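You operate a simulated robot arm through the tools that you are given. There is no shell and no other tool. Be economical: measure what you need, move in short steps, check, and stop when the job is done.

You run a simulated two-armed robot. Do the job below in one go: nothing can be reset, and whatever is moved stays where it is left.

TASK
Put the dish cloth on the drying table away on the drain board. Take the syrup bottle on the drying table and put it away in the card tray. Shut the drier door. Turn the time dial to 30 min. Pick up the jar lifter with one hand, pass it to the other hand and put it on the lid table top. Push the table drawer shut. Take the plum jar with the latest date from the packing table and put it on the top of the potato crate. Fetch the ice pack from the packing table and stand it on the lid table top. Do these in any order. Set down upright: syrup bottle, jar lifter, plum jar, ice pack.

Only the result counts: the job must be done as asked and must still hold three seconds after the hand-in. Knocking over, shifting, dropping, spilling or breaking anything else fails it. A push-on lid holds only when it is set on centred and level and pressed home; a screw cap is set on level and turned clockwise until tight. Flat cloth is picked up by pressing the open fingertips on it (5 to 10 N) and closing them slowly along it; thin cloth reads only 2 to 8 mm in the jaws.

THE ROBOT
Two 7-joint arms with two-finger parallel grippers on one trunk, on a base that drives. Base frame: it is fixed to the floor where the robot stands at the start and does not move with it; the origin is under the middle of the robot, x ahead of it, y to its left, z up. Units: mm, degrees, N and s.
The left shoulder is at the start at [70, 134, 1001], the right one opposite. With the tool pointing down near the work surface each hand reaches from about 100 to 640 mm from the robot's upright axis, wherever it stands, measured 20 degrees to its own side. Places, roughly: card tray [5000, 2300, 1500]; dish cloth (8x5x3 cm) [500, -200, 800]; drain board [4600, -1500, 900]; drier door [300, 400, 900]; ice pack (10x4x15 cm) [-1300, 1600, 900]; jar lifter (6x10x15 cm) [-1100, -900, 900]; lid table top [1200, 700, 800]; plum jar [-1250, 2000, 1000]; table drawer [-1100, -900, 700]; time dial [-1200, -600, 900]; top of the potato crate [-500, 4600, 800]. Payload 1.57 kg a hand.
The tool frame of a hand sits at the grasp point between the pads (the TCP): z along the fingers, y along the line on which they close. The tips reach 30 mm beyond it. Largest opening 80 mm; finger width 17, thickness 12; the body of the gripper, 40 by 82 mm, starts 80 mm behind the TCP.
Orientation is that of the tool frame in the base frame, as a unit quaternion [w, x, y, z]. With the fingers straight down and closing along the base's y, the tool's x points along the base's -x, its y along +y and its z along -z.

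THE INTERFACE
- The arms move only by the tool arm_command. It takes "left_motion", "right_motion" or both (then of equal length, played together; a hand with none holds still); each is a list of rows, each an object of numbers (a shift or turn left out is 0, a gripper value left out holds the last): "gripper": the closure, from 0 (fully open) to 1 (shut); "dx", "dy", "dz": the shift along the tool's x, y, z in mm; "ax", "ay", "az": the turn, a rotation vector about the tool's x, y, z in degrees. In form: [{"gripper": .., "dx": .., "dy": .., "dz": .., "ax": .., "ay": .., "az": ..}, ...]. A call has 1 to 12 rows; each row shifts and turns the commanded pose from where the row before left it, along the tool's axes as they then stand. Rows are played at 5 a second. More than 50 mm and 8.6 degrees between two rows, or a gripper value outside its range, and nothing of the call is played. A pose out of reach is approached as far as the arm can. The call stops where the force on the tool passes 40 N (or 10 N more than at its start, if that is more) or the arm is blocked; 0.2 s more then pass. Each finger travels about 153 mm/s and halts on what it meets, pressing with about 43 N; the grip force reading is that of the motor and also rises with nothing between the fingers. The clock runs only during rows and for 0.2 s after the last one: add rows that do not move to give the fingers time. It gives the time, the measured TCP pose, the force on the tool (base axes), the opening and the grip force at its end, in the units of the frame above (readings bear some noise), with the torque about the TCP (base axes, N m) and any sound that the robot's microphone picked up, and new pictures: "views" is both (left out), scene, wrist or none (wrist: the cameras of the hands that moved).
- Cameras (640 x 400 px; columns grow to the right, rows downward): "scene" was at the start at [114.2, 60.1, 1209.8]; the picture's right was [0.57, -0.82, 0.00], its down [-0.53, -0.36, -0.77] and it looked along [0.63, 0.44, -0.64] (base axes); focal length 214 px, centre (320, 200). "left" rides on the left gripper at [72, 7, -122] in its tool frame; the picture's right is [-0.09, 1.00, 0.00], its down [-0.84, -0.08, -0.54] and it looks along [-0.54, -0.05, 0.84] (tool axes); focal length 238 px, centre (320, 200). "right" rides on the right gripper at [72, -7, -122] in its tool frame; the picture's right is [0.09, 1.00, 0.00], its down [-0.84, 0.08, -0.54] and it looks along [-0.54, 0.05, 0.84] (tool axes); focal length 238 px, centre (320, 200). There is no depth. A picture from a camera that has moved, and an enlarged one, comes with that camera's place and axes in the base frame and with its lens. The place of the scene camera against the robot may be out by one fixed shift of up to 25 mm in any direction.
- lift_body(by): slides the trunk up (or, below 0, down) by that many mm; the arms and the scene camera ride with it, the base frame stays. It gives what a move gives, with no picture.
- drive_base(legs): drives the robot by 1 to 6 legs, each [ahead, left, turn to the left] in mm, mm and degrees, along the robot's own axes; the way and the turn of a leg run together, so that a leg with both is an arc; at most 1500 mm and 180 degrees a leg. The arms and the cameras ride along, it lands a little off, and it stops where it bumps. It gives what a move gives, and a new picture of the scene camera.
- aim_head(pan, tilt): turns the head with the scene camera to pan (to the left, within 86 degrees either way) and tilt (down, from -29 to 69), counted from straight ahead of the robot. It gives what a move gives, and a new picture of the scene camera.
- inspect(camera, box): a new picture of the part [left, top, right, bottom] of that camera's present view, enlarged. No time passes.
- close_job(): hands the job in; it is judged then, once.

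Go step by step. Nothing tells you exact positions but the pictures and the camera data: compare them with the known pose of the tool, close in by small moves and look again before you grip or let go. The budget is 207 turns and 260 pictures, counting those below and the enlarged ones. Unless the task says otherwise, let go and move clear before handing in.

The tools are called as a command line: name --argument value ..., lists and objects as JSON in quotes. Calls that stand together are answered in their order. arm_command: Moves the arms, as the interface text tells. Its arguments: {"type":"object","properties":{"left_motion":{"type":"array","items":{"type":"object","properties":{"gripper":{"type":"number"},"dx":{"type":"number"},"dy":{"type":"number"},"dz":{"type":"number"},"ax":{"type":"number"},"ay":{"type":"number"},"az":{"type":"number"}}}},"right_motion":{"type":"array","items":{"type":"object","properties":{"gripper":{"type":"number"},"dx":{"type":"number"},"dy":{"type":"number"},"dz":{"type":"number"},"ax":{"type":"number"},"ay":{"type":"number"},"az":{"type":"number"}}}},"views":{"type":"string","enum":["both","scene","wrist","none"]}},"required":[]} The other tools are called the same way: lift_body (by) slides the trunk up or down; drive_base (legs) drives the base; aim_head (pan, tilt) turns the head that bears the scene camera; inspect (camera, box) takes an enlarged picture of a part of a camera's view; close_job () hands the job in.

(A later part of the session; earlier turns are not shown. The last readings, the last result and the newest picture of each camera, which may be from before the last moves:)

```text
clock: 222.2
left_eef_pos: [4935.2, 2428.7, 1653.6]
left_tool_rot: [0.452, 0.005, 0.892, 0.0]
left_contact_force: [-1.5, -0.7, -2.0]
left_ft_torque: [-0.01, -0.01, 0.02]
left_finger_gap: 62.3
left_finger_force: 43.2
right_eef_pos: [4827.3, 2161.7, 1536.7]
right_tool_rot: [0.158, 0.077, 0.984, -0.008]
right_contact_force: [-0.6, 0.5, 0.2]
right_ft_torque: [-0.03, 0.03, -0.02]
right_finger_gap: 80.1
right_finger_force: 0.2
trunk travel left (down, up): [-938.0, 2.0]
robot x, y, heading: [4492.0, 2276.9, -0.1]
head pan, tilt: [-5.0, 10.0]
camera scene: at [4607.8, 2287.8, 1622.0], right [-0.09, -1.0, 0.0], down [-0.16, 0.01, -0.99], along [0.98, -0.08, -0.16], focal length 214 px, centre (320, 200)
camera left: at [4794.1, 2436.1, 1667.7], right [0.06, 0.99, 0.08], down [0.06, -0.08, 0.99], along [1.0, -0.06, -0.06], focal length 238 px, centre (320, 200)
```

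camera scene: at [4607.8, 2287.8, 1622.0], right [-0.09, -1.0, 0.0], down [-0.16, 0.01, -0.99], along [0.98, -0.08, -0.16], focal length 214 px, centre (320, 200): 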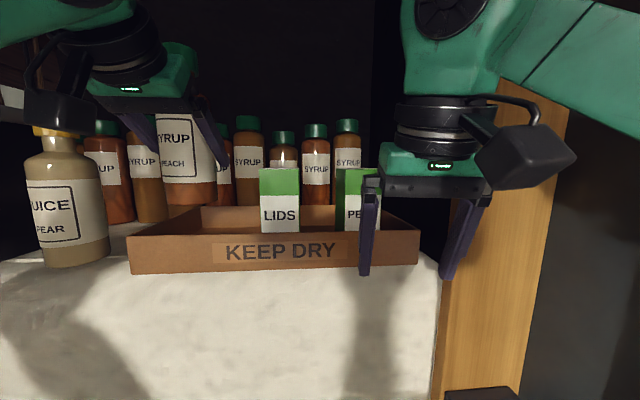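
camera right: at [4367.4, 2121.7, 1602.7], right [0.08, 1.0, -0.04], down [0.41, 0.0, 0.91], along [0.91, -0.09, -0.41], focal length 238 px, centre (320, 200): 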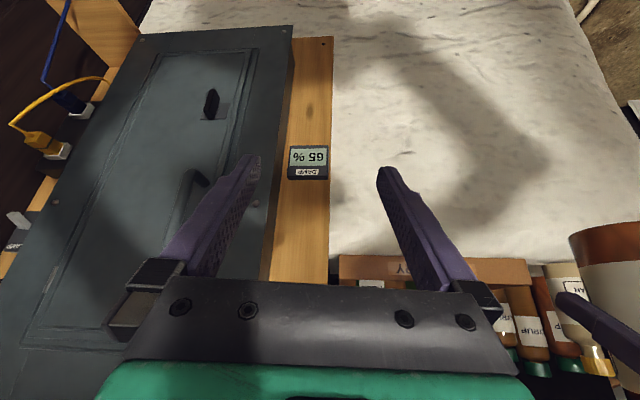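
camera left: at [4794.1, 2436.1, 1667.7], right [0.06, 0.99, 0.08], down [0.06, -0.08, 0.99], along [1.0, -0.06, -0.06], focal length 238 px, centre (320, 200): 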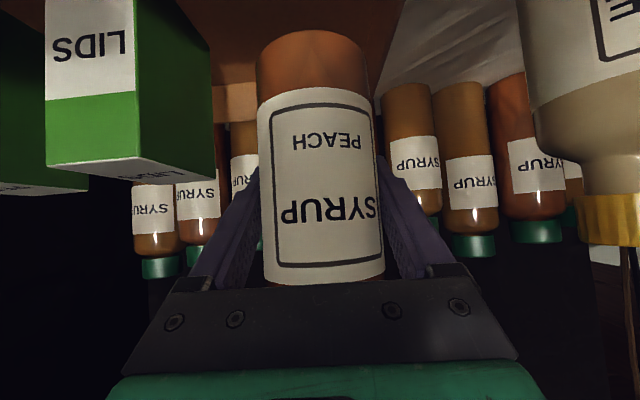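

The bottle is now behind the tray's front wall. I shift it slightly right and lower.

arm_command --left_motion '[{"dy": -10, "dz": 4, "dx": -3}, {"dz": 6, "dx": 8}, {"dz": 6, "dx": 8}, {"dz": 6, "dx": 8}, {"dz": 6, "dx": 8}, {"dz": 6, "dx": 8}, {}]' --views "both"

```text
clock: 223.8
left_eef_pos: [4934.4, 2428.4, 1603.7]
left_tool_rot: [0.452, 0.004, 0.892, 0.0]
left_contact_force: [-0.7, -0.3, -2.3]
left_ft_torque: [-0.01, -0.03, 0.0]
left_finger_gap: 62.4
left_finger_force: 43.3
left hand out of reach, approached as far as the arm can: row 1
right_eef_pos: [4828.0, 2161.8, 1536.4]
right_tool_rot: [0.156, 0.078, 0.985, -0.008]
right_contact_force: [-0.1, 0.2, -0.2]
right_ft_torque: [-0.01, -0.01, -0.02]
right_finger_gap: 80.1
right_finger_force: 0.0
trunk travel left (down, up): [-938.0, 2.0]
robot x, y, heading: [4491.4, 2274.4, 0.2]
head pan, tilt: [-5.0, 10.0]
camera scene: at [4607.6, 2288.0, 1622.0], right [-0.09, -1.0, 0.0], down [-0.16, 0.01, -0.99], along [0.98, -0.08, -0.16], focal length 214 px, centre (320, 200)
camera left: at [4794.3, 2436.4, 1617.9], right [0.06, 0.99, 0.08], down [0.06, -0.08, 1.0], along [1.0, -0.06, -0.06], focal length 238 px, centre (320, 200)
```

scene: 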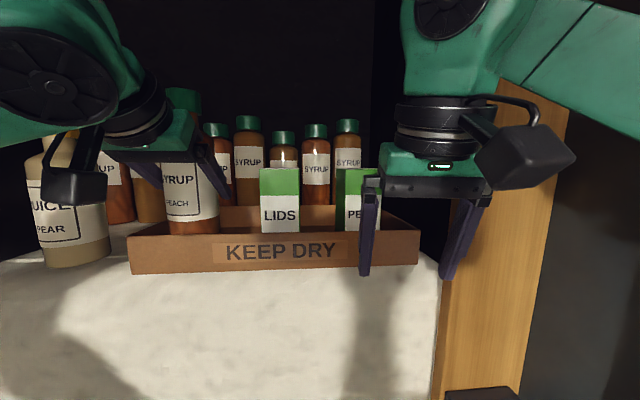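
left: 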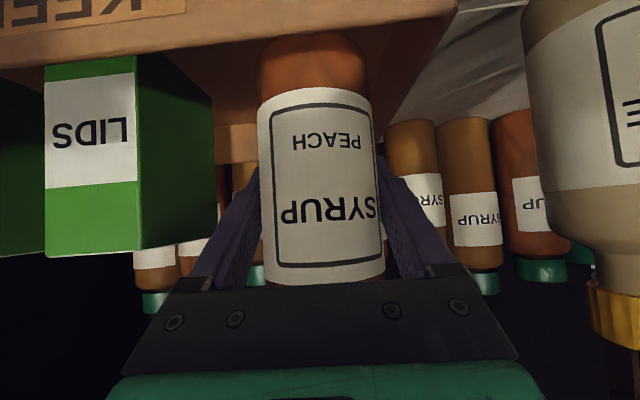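

The bottle is inside the tray, clear of the LIDS box. I lower it in small steps until it touches.

arm_command --left_motion '[{"dz": 4, "dx": 5}, {"dz": 3, "dx": 4}, {"dz": 2.4, "dx": 3.2}, {"dz": 1.8, "dx": 2.4}, {"dz": 1.8, "dx": 2.4}, {"dz": 1.2, "dx": 1.6}, {"dz": 1.2, "dx": 1.6}, {"dz": 1.2, "dx": 1.6}, {}]' --views "both"

```text
clock: 225.8
left_eef_pos: [4935.4, 2430.3, 1576.4]
left_tool_rot: [0.451, 0.005, 0.892, -0.001]
left_contact_force: [1.0, 0.2, -0.2]
left_ft_torque: [-0.04, 0.04, 0.02]
left_finger_gap: 62.7
left_finger_force: 42.6
right_eef_pos: [4829.1, 2160.2, 1536.2]
right_tool_rot: [0.156, 0.077, 0.985, -0.008]
right_contact_force: [0.7, -0.2, -0.3]
right_ft_torque: [-0.03, 0.0, 0.02]
right_finger_gap: 79.9
right_finger_force: 0.0
trunk travel left (down, up): [-938.0, 2.0]
robot x, y, heading: [4490.9, 2274.8, 0.0]
head pan, tilt: [-5.0, 10.0]
camera scene: at [4607.6, 2288.2, 1621.9], right [-0.09, -1.0, 0.0], down [-0.16, 0.01, -0.99], along [0.98, -0.08, -0.16], focal length 214 px, centre (320, 200)
camera left: at [4794.5, 2436.6, 1590.8], right [0.06, 0.99, 0.08], down [0.06, -0.08, 1.0], along [1.0, -0.06, -0.06], focal length 238 px, centre (320, 200)
```

scene: 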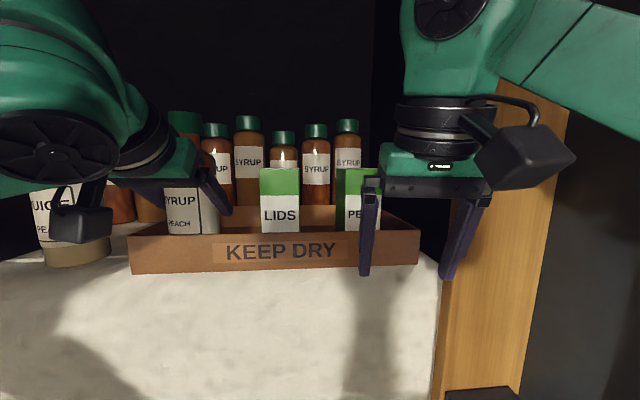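
left: 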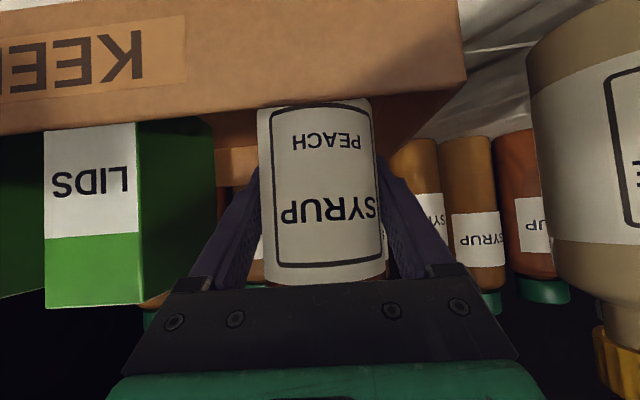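

The weight has gone off the hand, so the bottle rests on the tray floor. I release and withdraw straight back.

arm_command --left_motion '[{"dz": 0.6, "dx": 0.8}, {"gripper": 0.15}, {"gripper": 0.05}, {"gripper": 0}, {}, {"dz": -8, "dx": 6}, {"dz": -16, "dx": 12}, {"dz": -24, "dx": 18}, {"dz": -24, "dx": 18}, {}]' --views "both"

```text
clock: 228.0
left_eef_pos: [4845.5, 2430.7, 1574.4]
left_tool_rot: [0.452, 0.004, 0.892, -0.001]
left_contact_force: [0.8, -0.5, -0.4]
left_ft_torque: [0.0, 0.02, -0.02]
left_finger_gap: 80.3
left_finger_force: 0.1
right_eef_pos: [4828.9, 2159.7, 1536.9]
right_tool_rot: [0.157, 0.077, 0.985, -0.008]
right_contact_force: [0.4, 0.3, -0.3]
right_ft_torque: [0.01, -0.05, 0.02]
right_finger_gap: 80.2
right_finger_force: 0.0
trunk travel left (down, up): [-938.0, 2.0]
robot x, y, heading: [4491.6, 2273.0, -0.1]
head pan, tilt: [-5.0, 10.0]
camera scene: at [4607.8, 2288.4, 1621.9], right [-0.08, -1.0, 0.0], down [-0.16, 0.01, -0.99], along [0.98, -0.08, -0.16], focal length 214 px, centre (320, 200)
camera left: at [4704.4, 2437.4, 1588.0], right [0.06, 1.0, 0.08], down [0.06, -0.08, 1.0], along [1.0, -0.06, -0.06], focal length 238 px, centre (320, 200)
```

scene: 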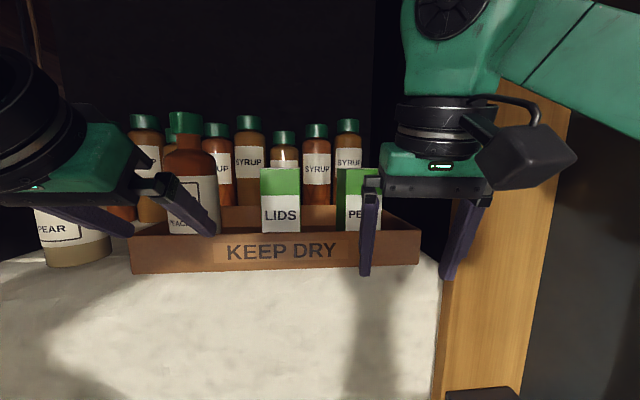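
left: 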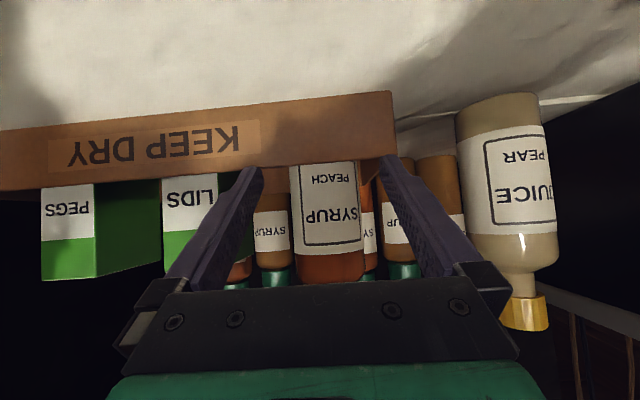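

The syrup stands upright in the tray. I back out the way I came and lower the trunk.

drive_base --legs '[[-170, 0, 0], [-530, -590, 0]]'

lift_body --by -360

drive_base --legs '[[-1300, 0, 0], [-1400, -10, 0], [-1500, -10, 0], [0, 0, 90]]'

```text
clock: 233.3
left_eef_pos: [4160.7, 1837.1, 1570.1]
left_tool_rot: [0.446, 0.006, 0.895, 0.002]
left_contact_force: [-0.9, -0.5, -0.4]
left_ft_torque: [0.02, -0.01, -0.03]
left_finger_gap: 80.0
left_finger_force: 0.1
right_eef_pos: [4143.4, 1567.8, 1531.1]
right_tool_rot: [0.15, 0.078, 0.986, -0.007]
right_contact_force: [0.0, 1.2, 0.2]
right_ft_torque: [-0.01, 0.0, -0.02]
right_finger_gap: 79.7
right_finger_force: 0.0
trunk travel left (down, up): [-938.0, 2.0]
robot x, y, heading: [3784.7, 1690.7, 0.2]
head pan, tilt: [-5.0, 10.0]
camera scene: at [3924.3, 1694.7, 1620.1], right [-0.09, -1.0, 0.0], down [-0.17, 0.01, -0.98], along [0.98, -0.09, -0.17], focal length 214 px, centre (320, 200)
```

scene: 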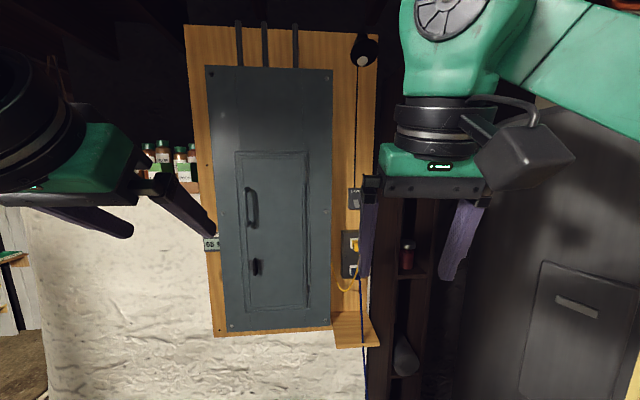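

```text
clock: 236.8
left_eef_pos: [4160.2, 1835.1, 1211.3]
left_tool_rot: [0.447, 0.007, 0.895, 0.001]
left_contact_force: [-0.2, -1.0, -0.4]
left_ft_torque: [-0.03, -0.02, 0.05]
left_finger_gap: 80.1
left_finger_force: 0.0
right_eef_pos: [4142.4, 1565.7, 1170.6]
right_tool_rot: [0.149, 0.079, 0.986, -0.006]
right_contact_force: [0.6, -0.1, 0.0]
right_ft_torque: [0.0, -0.02, -0.04]
right_finger_gap: 80.2
right_finger_force: 0.0
trunk travel left (down, up): [-578.0, 362.0]
robot x, y, heading: [3785.7, 1690.0, -0.1]
head pan, tilt: [-5.0, 10.0]
```

```text
refused: leg 3 is longer than a leg can be; nothing moved
```

drive_base --legs '[[-1300, -10, 0], [-1400, -10, 0], [-1400, -10, 0], [0, 0, 90]]'

aim_head --pan 50 --tilt 15

aim_head --pan 0 --tilt 10

```text
clock: 260.4
left_eef_pos: [-484.6, 1965.2, 1209.7]
left_tool_rot: [-0.312, 0.634, -0.631, -0.32]
left_contact_force: [-0.6, 0.6, 0.1]
left_ft_torque: [0.01, -0.01, -0.01]
left_finger_gap: 79.8
left_finger_force: 0.1
right_eef_pos: [-215.3, 1953.7, 1172.8]
right_tool_rot: [0.108, -0.65, 0.745, 0.103]
right_contact_force: [-0.1, -0.8, -0.2]
right_ft_torque: [-0.01, 0.01, 0.01]
right_finger_gap: 80.1
right_finger_force: 0.1
trunk travel left (down, up): [-578.0, 362.0]
robot x, y, heading: [-335.6, 1596.9, 91.0]
head pan, tilt: [-5.0, 10.0]
camera scene: at [-333.4, 1749.3, 1260.3], right [1.0, -0.07, 0.0], down [-0.01, -0.17, -0.98], along [0.07, 0.98, -0.17], focal length 214 px, centre (320, 200)
```

scene: 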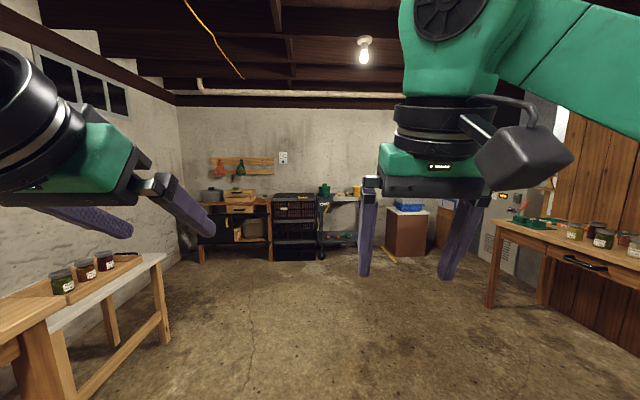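

```text
clock: 261.6
left_eef_pos: [-485.0, 1965.2, 1209.5]
left_tool_rot: [-0.312, 0.634, -0.631, -0.32]
left_contact_force: [-0.6, -0.1, -0.6]
left_ft_torque: [-0.02, 0.0, 0.02]
left_finger_gap: 80.3
left_finger_force: 0.0
right_eef_pos: [-216.6, 1953.4, 1171.1]
right_tool_rot: [0.108, -0.65, 0.745, 0.103]
right_contact_force: [-0.9, -0.1, 0.0]
right_ft_torque: [0.0, 0.0, 0.02]
right_finger_gap: 79.9
right_finger_force: 0.0
trunk travel left (down, up): [-578.0, 362.0]
robot x, y, heading: [-333.2, 1596.9, 91.4]
head pan, tilt: [50.0, 15.0]
camera scene: at [-412.4, 1715.2, 1252.1], right [0.63, 0.78, 0.0], down [0.2, -0.16, -0.97], along [-0.75, 0.61, -0.26], focal length 214 px, centre (320, 200)
```

scene: 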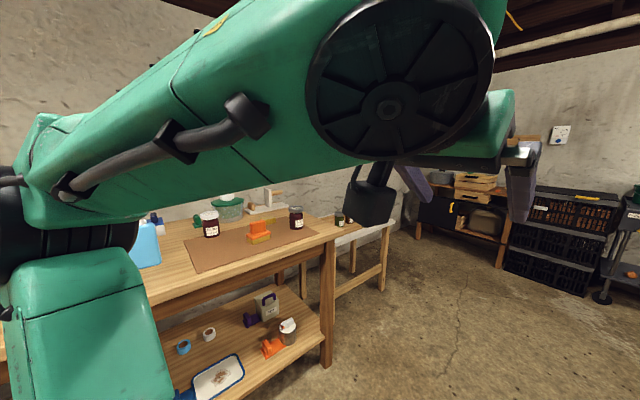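

```text
clock: 262.8
left_eef_pos: [-485.0, 1966.3, 1209.3]
left_tool_rot: [-0.311, 0.635, -0.63, -0.32]
left_contact_force: [0.5, 0.3, 0.7]
left_ft_torque: [-0.03, -0.02, 0.02]
left_finger_gap: 80.0
left_finger_force: 0.0
right_eef_pos: [-215.9, 1954.5, 1172.2]
right_tool_rot: [0.11, -0.649, 0.746, 0.103]
right_contact_force: [0.7, -0.1, 0.3]
right_ft_torque: [0.01, -0.03, -0.02]
right_finger_gap: 79.9
right_finger_force: 0.0
trunk travel left (down, up): [-578.0, 362.0]
robot x, y, heading: [-330.5, 1595.3, 91.1]
head pan, tilt: [0.0, 10.0]
camera scene: at [-341.7, 1749.5, 1260.2], right [1.0, 0.02, 0.0], down [0.0, -0.17, -0.98], along [-0.02, 0.98, -0.17], focal length 214 px, centre (320, 200)
```

scene: 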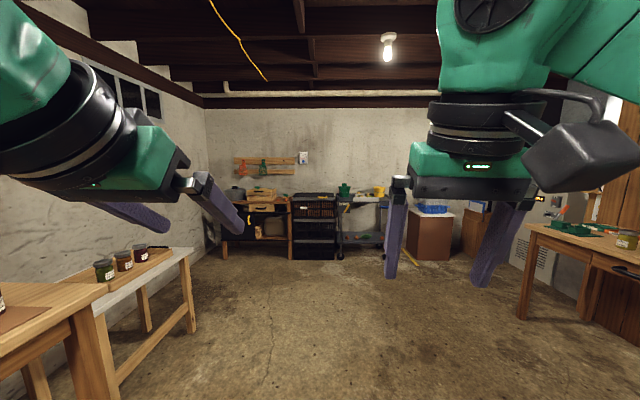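

I turn to face the packing table.

drive_base --legs '[[0, 0, 89]]'

aim_head --pan -12 --tilt 20

```text
clock: 267.0
left_eef_pos: [-707.7, 1449.9, 1209.1]
left_tool_rot: [0.001, 0.895, -0.007, -0.446]
left_contact_force: [-0.1, -0.2, -0.9]
left_ft_torque: [0.0, -0.01, 0.01]
left_finger_gap: 80.0
left_finger_force: 0.0
right_eef_pos: [-688.7, 1719.1, 1170.6]
right_tool_rot: [-0.006, 0.986, -0.08, -0.149]
right_contact_force: [0.2, 0.4, 0.7]
right_ft_torque: [-0.01, 0.03, 0.02]
right_finger_gap: 80.0
right_finger_force: 0.0
trunk travel left (down, up): [-578.0, 362.0]
robot x, y, heading: [-332.0, 1594.6, 179.7]
head pan, tilt: [0.0, 10.0]
camera scene: at [-481.7, 1606.7, 1260.2], right [0.0, 1.0, 0.0], down [0.17, 0.0, -0.98], along [-0.98, 0.0, -0.17], focal length 214 px, centre (320, 200)
```

scene: 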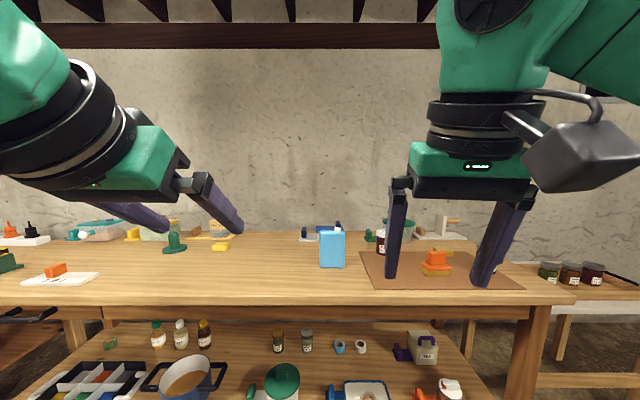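

```text
clock: 267.7
left_eef_pos: [-707.4, 1449.8, 1210.6]
left_tool_rot: [0.001, 0.895, -0.007, -0.446]
left_contact_force: [-0.7, -0.4, 0.0]
left_ft_torque: [0.03, -0.02, -0.01]
left_finger_gap: 80.0
left_finger_force: 0.0
right_eef_pos: [-689.9, 1719.4, 1171.8]
right_tool_rot: [-0.006, 0.986, -0.079, -0.149]
right_contact_force: [-0.5, 0.3, 0.7]
right_ft_torque: [0.01, 0.01, 0.0]
right_finger_gap: 80.1
right_finger_force: 0.1
trunk travel left (down, up): [-578.0, 362.0]
robot x, y, heading: [-333.4, 1595.2, 180.1]
head pan, tilt: [-12.0, 20.0]
camera scene: at [-479.8, 1625.9, 1244.0], right [0.21, 0.98, 0.0], down [0.33, -0.07, -0.94], along [-0.92, 0.2, -0.34], focal length 214 px, centre (320, 200)
```

scene: 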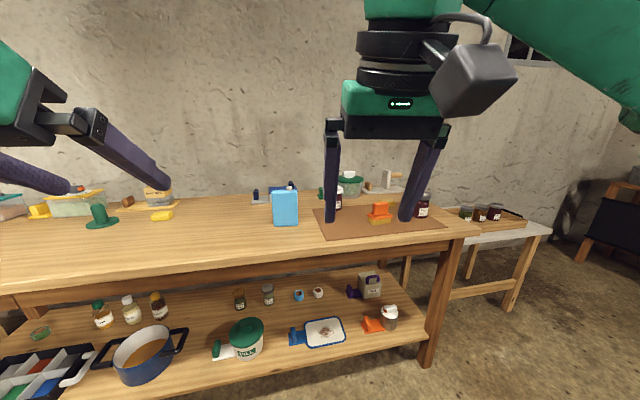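

The ice pack is the light-blue box, and the plum jars stand on the brown mat to its right. I move closer to read their labels.

drive_base --legs '[[280, -260, 0]]'

aim_head --pan -5 --tilt 35

inspect --camera "scene" --box '[200, 80, 440, 230]'

```text
clock: 270.1
left_eef_pos: [-986.8, 1709.1, 1209.3]
left_tool_rot: [0.002, 0.895, -0.006, -0.447]
left_contact_force: [0.1, -0.3, 0.4]
left_ft_torque: [0.02, -0.01, 0.01]
left_finger_gap: 80.0
left_finger_force: 0.1
right_eef_pos: [-969.3, 1979.1, 1172.0]
right_tool_rot: [-0.006, 0.985, -0.078, -0.151]
right_contact_force: [-0.1, 0.2, -0.1]
right_ft_torque: [-0.01, -0.01, 0.03]
right_finger_gap: 79.8
right_finger_force: 0.0
trunk travel left (down, up): [-578.0, 362.0]
robot x, y, heading: [-613.1, 1852.8, -180.1]
head pan, tilt: [-12.0, 20.0]
camera scene: at [-760.9, 1885.2, 1244.0], right [0.21, 0.98, 0.0], down [0.33, -0.07, -0.94], along [-0.92, 0.2, -0.34], focal length 214 px, centre (320, 200)
```

scene: 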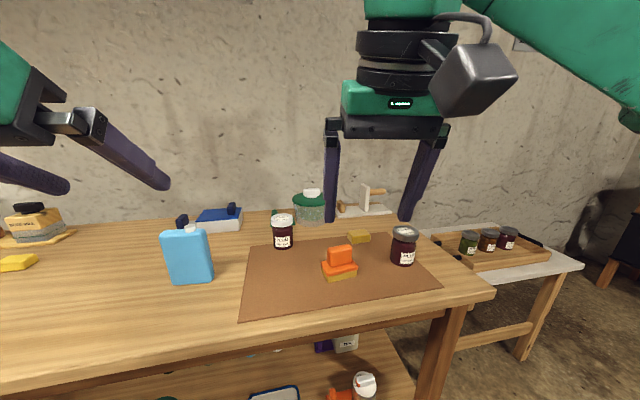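

```text
clock: 270.9
left_eef_pos: [-988.0, 1709.6, 1209.2]
left_tool_rot: [0.001, 0.895, -0.007, -0.446]
left_contact_force: [0.9, 0.5, 0.3]
left_ft_torque: [-0.02, 0.01, 0.01]
left_finger_gap: 79.9
left_finger_force: 0.1
right_eef_pos: [-971.1, 1978.5, 1171.2]
right_tool_rot: [-0.006, 0.986, -0.077, -0.15]
right_contact_force: [0.0, 0.1, 0.1]
right_ft_torque: [0.0, -0.03, 0.02]
right_finger_gap: 79.9
right_finger_force: 0.0
trunk travel left (down, up): [-578.0, 362.0]
robot x, y, heading: [-613.4, 1855.2, -180.1]
head pan, tilt: [-5.0, 35.0]
camera scene: at [-757.9, 1874.0, 1220.1], right [0.09, 1.0, 0.0], down [0.57, -0.05, -0.82], along [-0.82, 0.07, -0.57], focal length 214 px, centre (320, 200)
```

scene: 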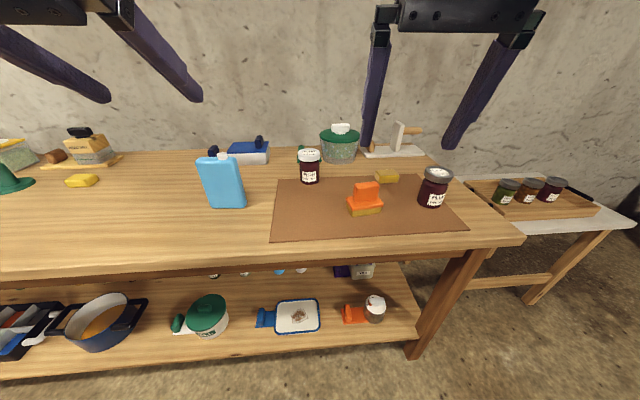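

```text
2.67 times, centred on (320, 155) of scene
camera zoom: at [-757.9, 1874.0, 1220.1], right [0.09, 1.0, 0.0], down [0.57, -0.05, -0.82], along [-0.82, 0.07, -0.57], focal length 572 px, centre (320, 320)
```

zoom: 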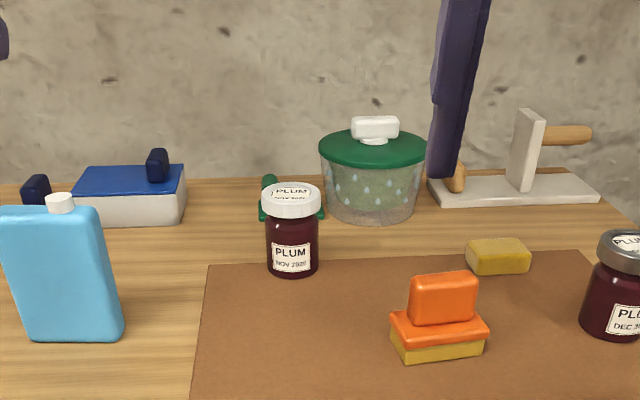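

inspect --camera "scene" --box '[293, 140, 333, 190]'

inspect --camera "scene" --box '[410, 160, 460, 215]'

inspect --camera "scene" --box '[480, 165, 580, 220]'

```text
8.00 times, centred on (313, 165) of scene
camera zoom: at [-757.9, 1874.0, 1220.1], right [0.09, 1.0, 0.0], down [0.57, -0.05, -0.82], along [-0.82, 0.07, -0.57], focal length 1716 px, centre (376, 480)
```

zoom: 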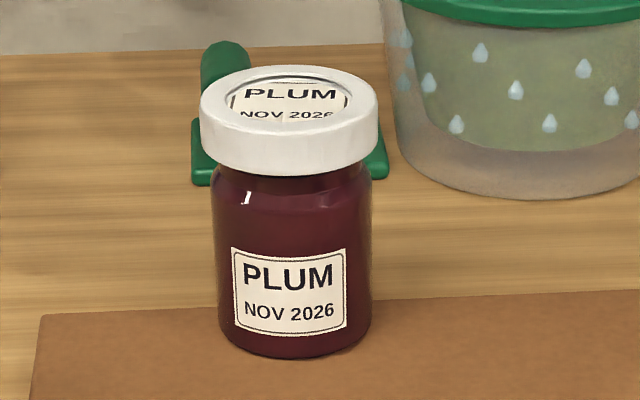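

```text
7.27 times, centred on (435, 188) of scene
camera zoom: at [-757.9, 1874.0, 1220.1], right [0.09, 1.0, 0.0], down [0.57, -0.05, -0.82], along [-0.82, 0.07, -0.57], focal length 1560 px, centre (-516, 291)
```

zoom: 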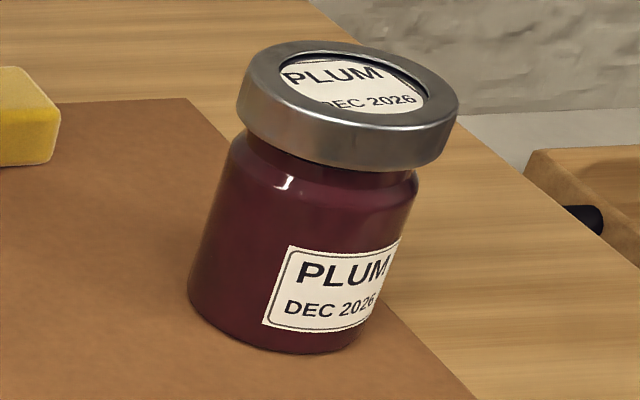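

```text
6.40 times, centred on (530, 192) of scene
camera zoom: at [-757.9, 1874.0, 1220.1], right [0.09, 1.0, 0.0], down [0.57, -0.05, -0.82], along [-0.82, 0.07, -0.57], focal length 1373 px, centre (-1024, 248)
```

zoom: 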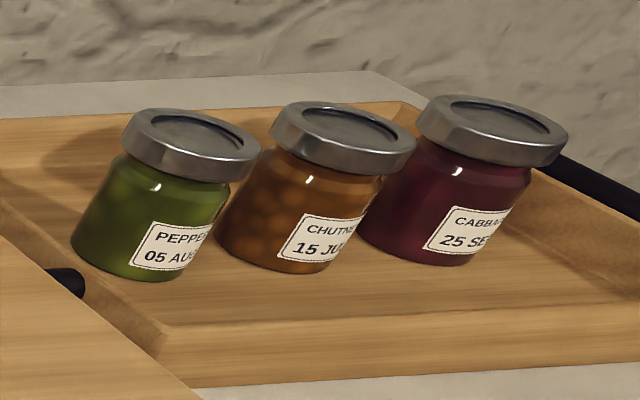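

The jar with the metal lid is DEC 2026 and the other is NOV 2026, so the metal-lid jar is the one to take. I point both hands down again and move in front of it.

arm_command --left_motion '[{"ay": 8.5}, {"ay": 8.5}, {"ay": 8.5}, {"ay": 8.5}, {"ay": 8.5}, {"ay": 8.5}, {"ay": 2}]' --right_motion '[{"ay": 8.5}, {"ay": 8.6}, {}, {}, {}, {}, {}]' --views "none"

drive_base --legs '[[60, -270, 0]]'

arm_command --right_motion '[{}]' --views "wrist"

```text
clock: 272.5
left_eef_pos: [-964.8, 1690.7, 1147.7]
left_tool_rot: [0.003, 1.0, -0.006, 0.0]
left_contact_force: [-0.9, -0.9, -0.8]
left_ft_torque: [0.01, -0.03, -0.03]
left_finger_gap: 80.1
left_finger_force: 0.1
left hand out of reach, approached as far as the arm can: row 5, 6, 7
right_eef_pos: [-970.3, 1978.2, 1171.7]
right_tool_rot: [0.007, 0.997, -0.078, -0.001]
right_contact_force: [-0.3, -0.3, 0.2]
right_ft_torque: [-0.02, -0.01, 0.0]
right_finger_gap: 80.0
right_finger_force: 0.1
trunk travel left (down, up): [-578.0, 362.0]
robot x, y, heading: [-615.0, 1855.1, -179.9]
head pan, tilt: [-5.0, 35.0]
```

```text
clock: 274.5
left_eef_pos: [-1024.2, 1962.4, 1148.1]
left_tool_rot: [0.003, 1.0, -0.005, -0.002]
left_contact_force: [0.8, -1.1, 0.5]
left_ft_torque: [-0.01, 0.02, 0.04]
left_finger_gap: 80.0
left_finger_force: 0.0
right_eef_pos: [-1029.0, 2250.5, 1172.0]
right_tool_rot: [0.005, 0.997, -0.079, -0.002]
right_contact_force: [0.3, 0.6, 0.4]
right_ft_torque: [-0.03, 0.0, 0.0]
right_finger_gap: 80.2
right_finger_force: 0.1
trunk travel left (down, up): [-578.0, 362.0]
robot x, y, heading: [-673.6, 2124.8, 179.8]
head pan, tilt: [-5.0, 35.0]
camera scene: at [-817.0, 2145.1, 1220.1], right [0.09, 1.0, 0.0], down [0.57, -0.05, -0.82], along [-0.82, 0.07, -0.57], focal length 214 px, centre (320, 200)
```

scene: 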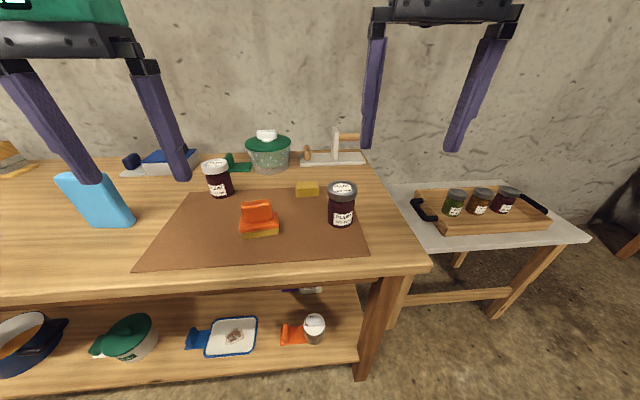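

```text
clock: 274.9
left_eef_pos: [-1024.7, 1961.1, 1148.4]
left_tool_rot: [0.003, 1.0, -0.006, -0.001]
left_contact_force: [-0.2, -0.5, 0.0]
left_ft_torque: [0.02, 0.01, -0.01]
left_finger_gap: 79.8
left_finger_force: 0.0
right_eef_pos: [-1030.4, 2249.9, 1171.1]
right_tool_rot: [0.006, 0.997, -0.079, -0.003]
right_contact_force: [0.6, -0.9, 0.0]
right_ft_torque: [0.02, -0.02, -0.04]
right_finger_gap: 79.8
right_finger_force: 0.1
trunk travel left (down, up): [-578.0, 362.0]
robot x, y, heading: [-678.7, 2128.3, 179.9]
head pan, tilt: [-5.0, 35.0]
camera right: at [-956.3, 2246.1, 1293.4], right [-0.07, -1.0, 0.01], down [-0.84, 0.06, 0.55], along [-0.54, 0.03, -0.84], focal length 238 px, centre (320, 200)
```

right: 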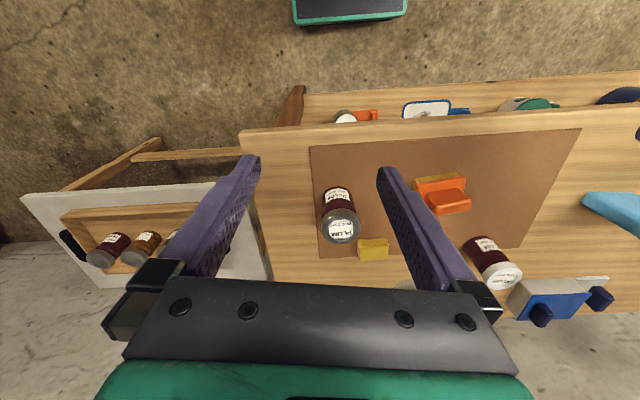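

The table height is still uncertain, so I lower the right hand over the jar and triangulate with its own camera.

arm_command --right_motion '[{"dx": -35, "dy": 10}, {"dx": -35, "dy": 10}, {"dx": -35, "dy": 10}, {"dx": -35, "dy": 10}, {"dz": 40}, {}]' --views "wrist"

```text
clock: 276.3
left_eef_pos: [-1024.8, 1960.7, 1147.0]
left_tool_rot: [0.003, 1.0, -0.006, 0.0]
left_contact_force: [0.4, 0.1, 0.6]
left_ft_torque: [0.02, -0.01, 0.0]
left_finger_gap: 80.0
left_finger_force: 0.2
right_eef_pos: [-1144.3, 2233.9, 1085.9]
right_tool_rot: [0.005, 0.997, -0.08, -0.003]
right_contact_force: [-0.4, -0.4, -0.7]
right_ft_torque: [0.02, 0.0, 0.03]
right_finger_gap: 80.0
right_finger_force: 0.0
right hand out of reach, approached as far as the arm can: row 1, 2, 3, 4
trunk travel left (down, up): [-578.0, 362.0]
robot x, y, heading: [-674.2, 2124.5, 180.1]
head pan, tilt: [-5.0, 35.0]
camera right: at [-1072.1, 2230.9, 1207.5], right [-0.07, -1.0, 0.01], down [-0.84, 0.06, 0.55], along [-0.55, 0.03, -0.84], focal length 238 px, centre (320, 200)
```

right: 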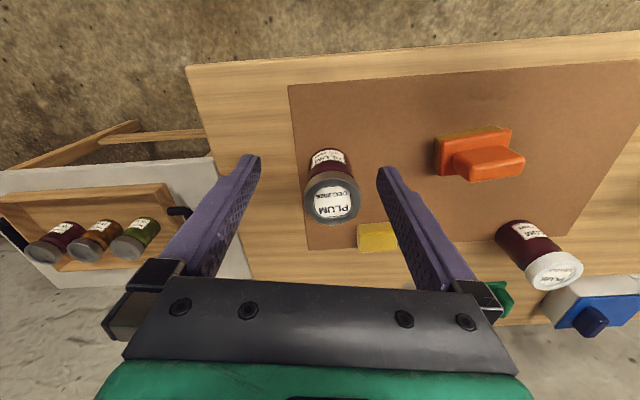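

The table top is at z≈883. The jar axis is near (-1231,2222), with its lid top at about 960 and about 65 wide. I drive 60 mm closer and centre over it.

drive_base --legs '[[60, 0, 0]]'

arm_command --right_motion '[{"dx": -20, "dy": 12}, {"dz": 25}, {"dz": 20}, {}]' --views "wrist"

```text
clock: 277.2
left_eef_pos: [-1082.9, 1961.9, 1148.4]
left_tool_rot: [0.003, 1.0, -0.006, -0.002]
left_contact_force: [-0.2, 0.2, 1.1]
left_ft_torque: [0.0, 0.0, -0.01]
left_finger_gap: 80.1
left_finger_force: 0.1
right_eef_pos: [-1203.2, 2236.4, 1087.1]
right_tool_rot: [0.006, 0.997, -0.079, -0.003]
right_contact_force: [0.0, -0.6, -0.3]
right_ft_torque: [0.03, -0.01, -0.01]
right_finger_gap: 80.1
right_finger_force: 0.0
trunk travel left (down, up): [-578.0, 362.0]
robot x, y, heading: [-735.0, 2128.4, 179.9]
head pan, tilt: [-5.0, 35.0]
camera scene: at [-875.2, 2145.9, 1220.3], right [0.09, 1.0, 0.0], down [0.57, -0.05, -0.82], along [-0.82, 0.07, -0.57], focal length 214 px, centre (320, 200)
```

scene: 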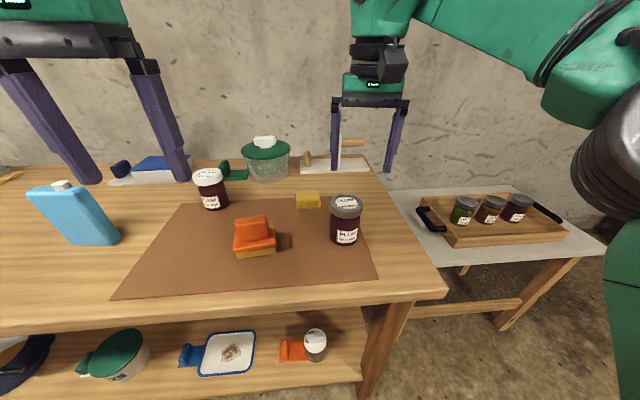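

```text
clock: 278.2
left_eef_pos: [-1083.4, 1961.8, 1147.6]
left_tool_rot: [0.004, 1.0, -0.006, -0.002]
left_contact_force: [-0.1, -0.6, 0.1]
left_ft_torque: [0.03, 0.0, -0.02]
left_finger_gap: 80.1
left_finger_force: 0.1
right_eef_pos: [-1227.2, 2227.0, 1042.4]
right_tool_rot: [0.005, 0.997, -0.08, -0.002]
right_contact_force: [-0.5, -0.5, -0.6]
right_ft_torque: [0.01, -0.01, 0.01]
right_finger_gap: 80.0
right_finger_force: 0.2
trunk travel left (down, up): [-578.0, 362.0]
robot x, y, heading: [-729.2, 2126.0, 180.1]
head pan, tilt: [-5.0, 35.0]
camera right: at [-1153.4, 2223.1, 1163.6], right [-0.07, -1.0, 0.01], down [-0.84, 0.06, 0.55], along [-0.55, 0.03, -0.84], focal length 238 px, centre (320, 200)
```

right: 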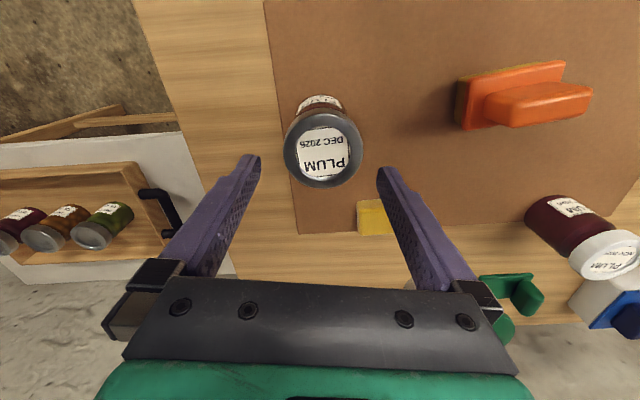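

Aligned. I descend around the lid, stop short and look.

arm_command --right_motion '[{"dx": -4, "dy": 3, "dz": 30}, {"dz": 20}, {"dz": 12}, {}]' --views "wrist"

```text
clock: 279.2
left_eef_pos: [-1083.9, 1962.7, 1148.2]
left_tool_rot: [0.004, 1.0, -0.006, -0.001]
left_contact_force: [0.5, 0.1, -0.5]
left_ft_torque: [0.0, 0.01, 0.0]
left_finger_gap: 79.9
left_finger_force: 0.0
right_eef_pos: [-1232.8, 2225.1, 980.0]
right_tool_rot: [0.006, 0.997, -0.079, -0.003]
right_contact_force: [-0.1, 0.2, 0.5]
right_ft_torque: [-0.02, 0.07, -0.01]
right_finger_gap: 80.1
right_finger_force: 0.0
trunk travel left (down, up): [-578.0, 362.0]
robot x, y, heading: [-733.8, 2126.8, 180.0]
head pan, tilt: [-5.0, 35.0]
camera right: at [-1158.6, 2220.0, 1101.7], right [-0.07, -1.0, 0.01], down [-0.84, 0.06, 0.55], along [-0.54, 0.03, -0.84], focal length 238 px, centre (320, 200)
```

right: 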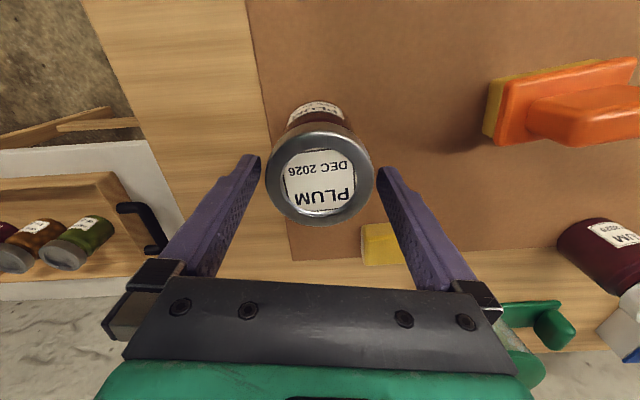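

The lid is centred between the tips. I descend the rest and grip.

arm_command --right_motion '[{"dz": 10}, {"dz": 10}, {"dz": 10}, {"dz": 8}, {"dz": 4}, {"gripper": 0.1}, {"gripper": 0.2}, {"gripper": 1}, {}, {}]' --views "wrist"

```text
clock: 281.4
left_eef_pos: [-1084.3, 1962.8, 1146.2]
left_tool_rot: [0.003, 1.0, -0.007, -0.002]
left_contact_force: [-0.8, -0.7, -0.6]
left_ft_torque: [0.0, 0.04, 0.03]
left_finger_gap: 79.9
left_finger_force: 0.2
right_eef_pos: [-1230.8, 2223.6, 937.3]
right_tool_rot: [0.005, 0.997, -0.08, -0.003]
right_contact_force: [-0.6, 0.8, 2.5]
right_ft_torque: [0.19, 0.03, 0.03]
right_finger_gap: 68.4
right_finger_force: 42.9
trunk travel left (down, up): [-578.0, 362.0]
robot x, y, heading: [-730.3, 2126.8, 180.0]
head pan, tilt: [-5.0, 35.0]
camera right: at [-1158.0, 2219.7, 1059.0], right [-0.07, -1.0, 0.01], down [-0.84, 0.06, 0.55], along [-0.55, 0.03, -0.84], focal length 238 px, centre (320, 200)
```

right: 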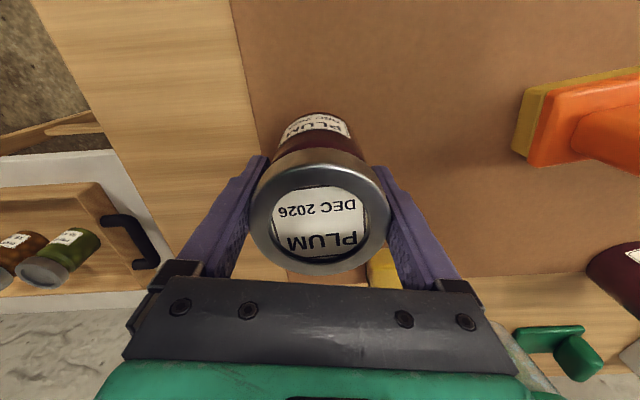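

Gripped at 68.4 mm. I lift gently.

arm_command --right_motion '[{"dz": -2}, {"dz": -4}, {"dz": -6}, {"dz": -8}, {"dz": -10}, {"dz": -12}, {"dz": -12}, {"dz": -12}, {"dz": -12}, {"dz": -10}, {}]' --views "both"

```text
clock: 283.8
left_eef_pos: [-1084.1, 1962.3, 1148.9]
left_tool_rot: [0.003, 1.0, -0.006, 0.0]
left_contact_force: [-1.0, -0.6, -0.7]
left_ft_torque: [0.03, 0.02, 0.0]
left_finger_gap: 80.0
left_finger_force: 0.0
right_eef_pos: [-1231.5, 2225.2, 1025.3]
right_tool_rot: [0.006, 0.997, -0.079, -0.001]
right_contact_force: [-0.1, 0.8, -4.6]
right_ft_torque: [0.0, -0.03, -0.01]
right_finger_gap: 68.4
right_finger_force: 43.1
trunk travel left (down, up): [-578.0, 362.0]
robot x, y, heading: [-731.2, 2126.4, 179.8]
head pan, tilt: [-5.0, 35.0]
camera scene: at [-877.6, 2146.1, 1219.9], right [0.09, 1.0, 0.0], down [0.57, -0.05, -0.82], along [-0.82, 0.07, -0.57], focal length 214 px, centre (320, 200)
camera right: at [-1158.8, 2220.8, 1147.2], right [-0.07, -1.0, 0.01], down [-0.84, 0.06, 0.54], along [-0.54, 0.03, -0.84], focal length 238 px, centre (320, 200)
```

scene: 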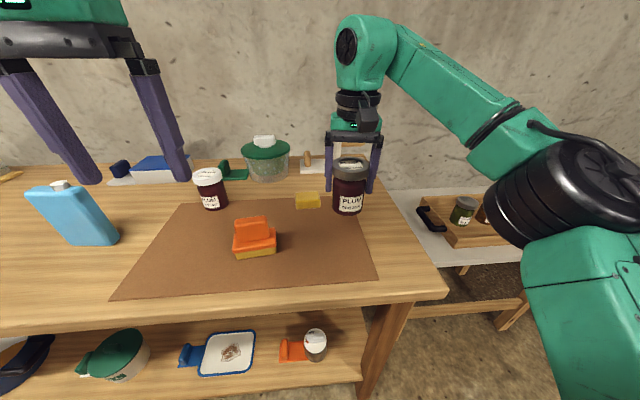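
right: 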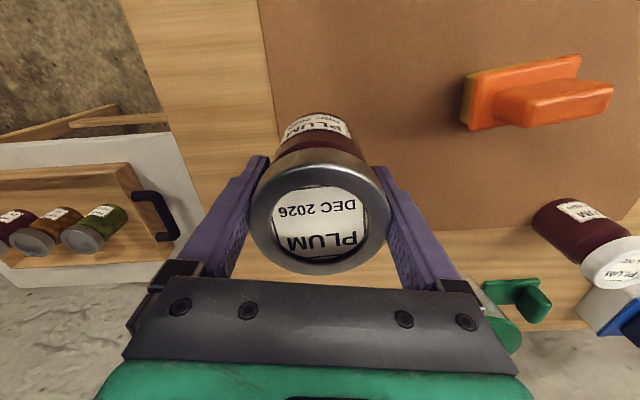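

Now the ice pack. I raise the jar, back off, shift left, and turn the left hand 90° to close across the pack's thickness.

arm_command --right_motion '[{"dz": -12}, {"dz": -14}, {"dz": -14}, {"dx": 15}, {"dx": 20}, {"dx": 20}, {"dx": 20}, {"dx": 20}, {"dx": 20}, {"dx": 15}, {}]' --left_motion '[{"az": -8.5}, {"az": -8.5}, {"az": -8.5}, {"az": -8.5}, {"az": -8.5}, {"az": -8.5}, {"az": -8.5}, {"az": -8.5}, {"az": -8.5}, {"az": -8.5}, {"az": -5}]' --views "none"

drive_base --legs '[[-100, 0, 0], [0, 320, 0]]'

arm_command --left_motion '[{}]' --views "wrist"

```text
clock: 286.2
left_eef_pos: [-1084.8, 1962.9, 1147.5]
left_tool_rot: [0.001, 0.711, 0.703, -0.003]
left_contact_force: [0.0, 0.2, 0.0]
left_ft_torque: [0.0, 0.0, -0.01]
left_finger_gap: 80.2
left_finger_force: 0.0
right_eef_pos: [-1101.2, 2204.7, 1064.2]
right_tool_rot: [0.006, 0.997, -0.08, -0.002]
right_contact_force: [-0.7, -1.0, -4.7]
right_ft_torque: [0.01, -0.02, 0.0]
right_finger_gap: 68.1
right_finger_force: 43.3
trunk travel left (down, up): [-578.0, 362.0]
robot x, y, heading: [-731.9, 2122.9, 179.9]
head pan, tilt: [-5.0, 35.0]
```

```text
clock: 289.1
left_eef_pos: [-985.4, 1643.1, 1147.8]
left_tool_rot: [0.002, 0.711, 0.703, -0.002]
left_contact_force: [0.1, -0.5, 0.6]
left_ft_torque: [-0.02, 0.02, -0.02]
left_finger_gap: 80.1
left_finger_force: 0.0
right_eef_pos: [-1002.9, 1886.2, 1064.9]
right_tool_rot: [0.007, 0.997, -0.079, -0.003]
right_contact_force: [-0.5, -0.1, -4.3]
right_ft_torque: [0.03, -0.02, 0.02]
right_finger_gap: 68.1
right_finger_force: 42.9
trunk travel left (down, up): [-578.0, 362.0]
robot x, y, heading: [-634.4, 1807.7, 179.4]
head pan, tilt: [-5.0, 35.0]
camera scene: at [-778.2, 1826.7, 1220.0], right [0.09, 1.0, 0.0], down [0.57, -0.05, -0.82], along [-0.82, 0.07, -0.57], focal length 214 px, centre (320, 200)
```

scene: 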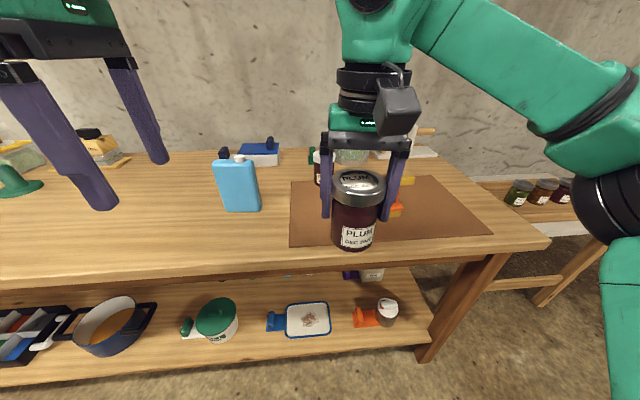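

```text
clock: 289.5
left_eef_pos: [-985.5, 1644.7, 1147.6]
left_tool_rot: [0.003, 0.712, 0.703, -0.004]
left_contact_force: [-0.1, -0.9, -0.1]
left_ft_torque: [0.0, 0.0, 0.03]
left_finger_gap: 80.0
left_finger_force: 0.0
right_eef_pos: [-1003.8, 1885.1, 1064.6]
right_tool_rot: [0.006, 0.997, -0.079, -0.001]
right_contact_force: [-0.6, -0.8, -4.1]
right_ft_torque: [-0.04, 0.01, 0.01]
right_finger_gap: 68.3
right_finger_force: 43.1
trunk travel left (down, up): [-578.0, 362.0]
robot x, y, heading: [-632.3, 1811.4, 180.0]
head pan, tilt: [-5.0, 35.0]
camera left: at [-977.9, 1715.8, 1269.0], right [0.99, -0.1, 0.0], down [-0.09, -0.83, 0.55], along [-0.06, -0.55, -0.84], focal length 238 px, centre (320, 200)
```

left: 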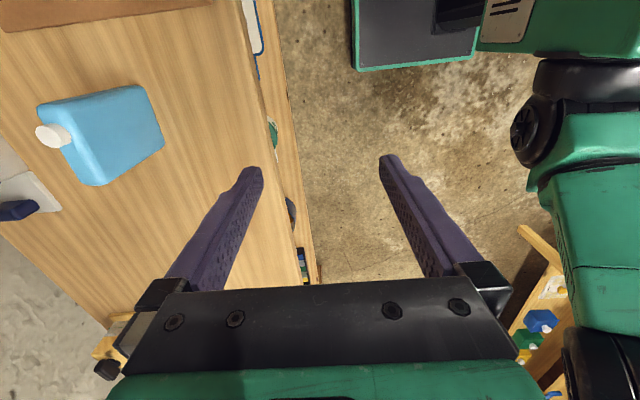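

The ice pack stands at about (-1265,1645), its face nearly parallel to y. I drive closer and bring the left hand above it.

drive_base --legs '[[130, 0, 0]]'

arm_command --left_motion '[{"dy": -40}, {"dy": -40}, {"dy": -30}, {}]' --views "wrist"

```text
clock: 290.8
left_eef_pos: [-1113.4, 1643.8, 1147.8]
left_tool_rot: [0.001, 0.711, 0.703, -0.003]
left_contact_force: [-0.2, 0.4, -0.1]
left_ft_torque: [0.01, 0.0, 0.02]
left_finger_gap: 80.1
left_finger_force: 0.0
right_eef_pos: [-1130.0, 1884.8, 1065.5]
right_tool_rot: [0.006, 0.997, -0.08, -0.002]
right_contact_force: [-0.5, 0.0, -4.7]
right_ft_torque: [0.0, -0.02, -0.01]
right_finger_gap: 68.3
right_finger_force: 43.2
trunk travel left (down, up): [-578.0, 362.0]
robot x, y, heading: [-762.3, 1807.5, 180.1]
head pan, tilt: [-5.0, 35.0]
camera scene: at [-905.8, 1826.7, 1220.2], right [0.09, 1.0, 0.0], down [0.57, -0.05, -0.82], along [-0.82, 0.07, -0.57], focal length 214 px, centre (320, 200)
```

scene: 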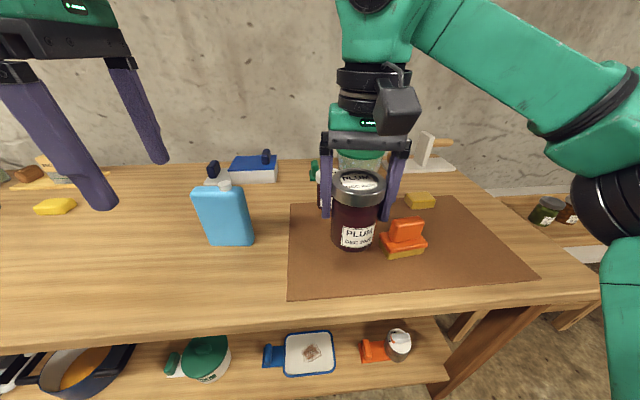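

```text
clock: 291.8
left_eef_pos: [-1197.8, 1628.4, 1107.2]
left_tool_rot: [0.0, 0.712, 0.703, -0.003]
left_contact_force: [0.5, -1.9, 0.8]
left_ft_torque: [0.03, 0.02, -0.01]
left_finger_gap: 80.1
left_finger_force: 0.1
left hand out of reach, approached as far as the arm can: row 1, 2, 3
right_eef_pos: [-1132.1, 1886.1, 1064.8]
right_tool_rot: [0.006, 0.997, -0.08, -0.002]
right_contact_force: [0.1, -0.2, -4.7]
right_ft_torque: [-0.03, 0.0, 0.01]
right_finger_gap: 68.4
right_finger_force: 43.5
trunk travel left (down, up): [-578.0, 362.0]
robot x, y, heading: [-759.7, 1807.5, 179.8]
head pan, tilt: [-5.0, 35.0]
camera left: at [-1189.9, 1700.6, 1229.3], right [0.99, -0.11, 0.0], down [-0.09, -0.83, 0.55], along [-0.06, -0.54, -0.84], focal length 238 px, centre (320, 200)
```

left: 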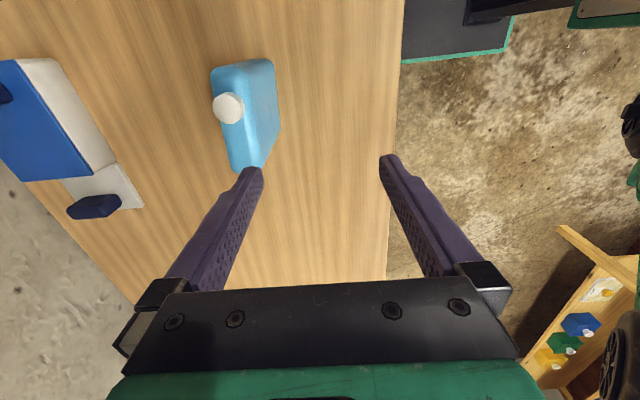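

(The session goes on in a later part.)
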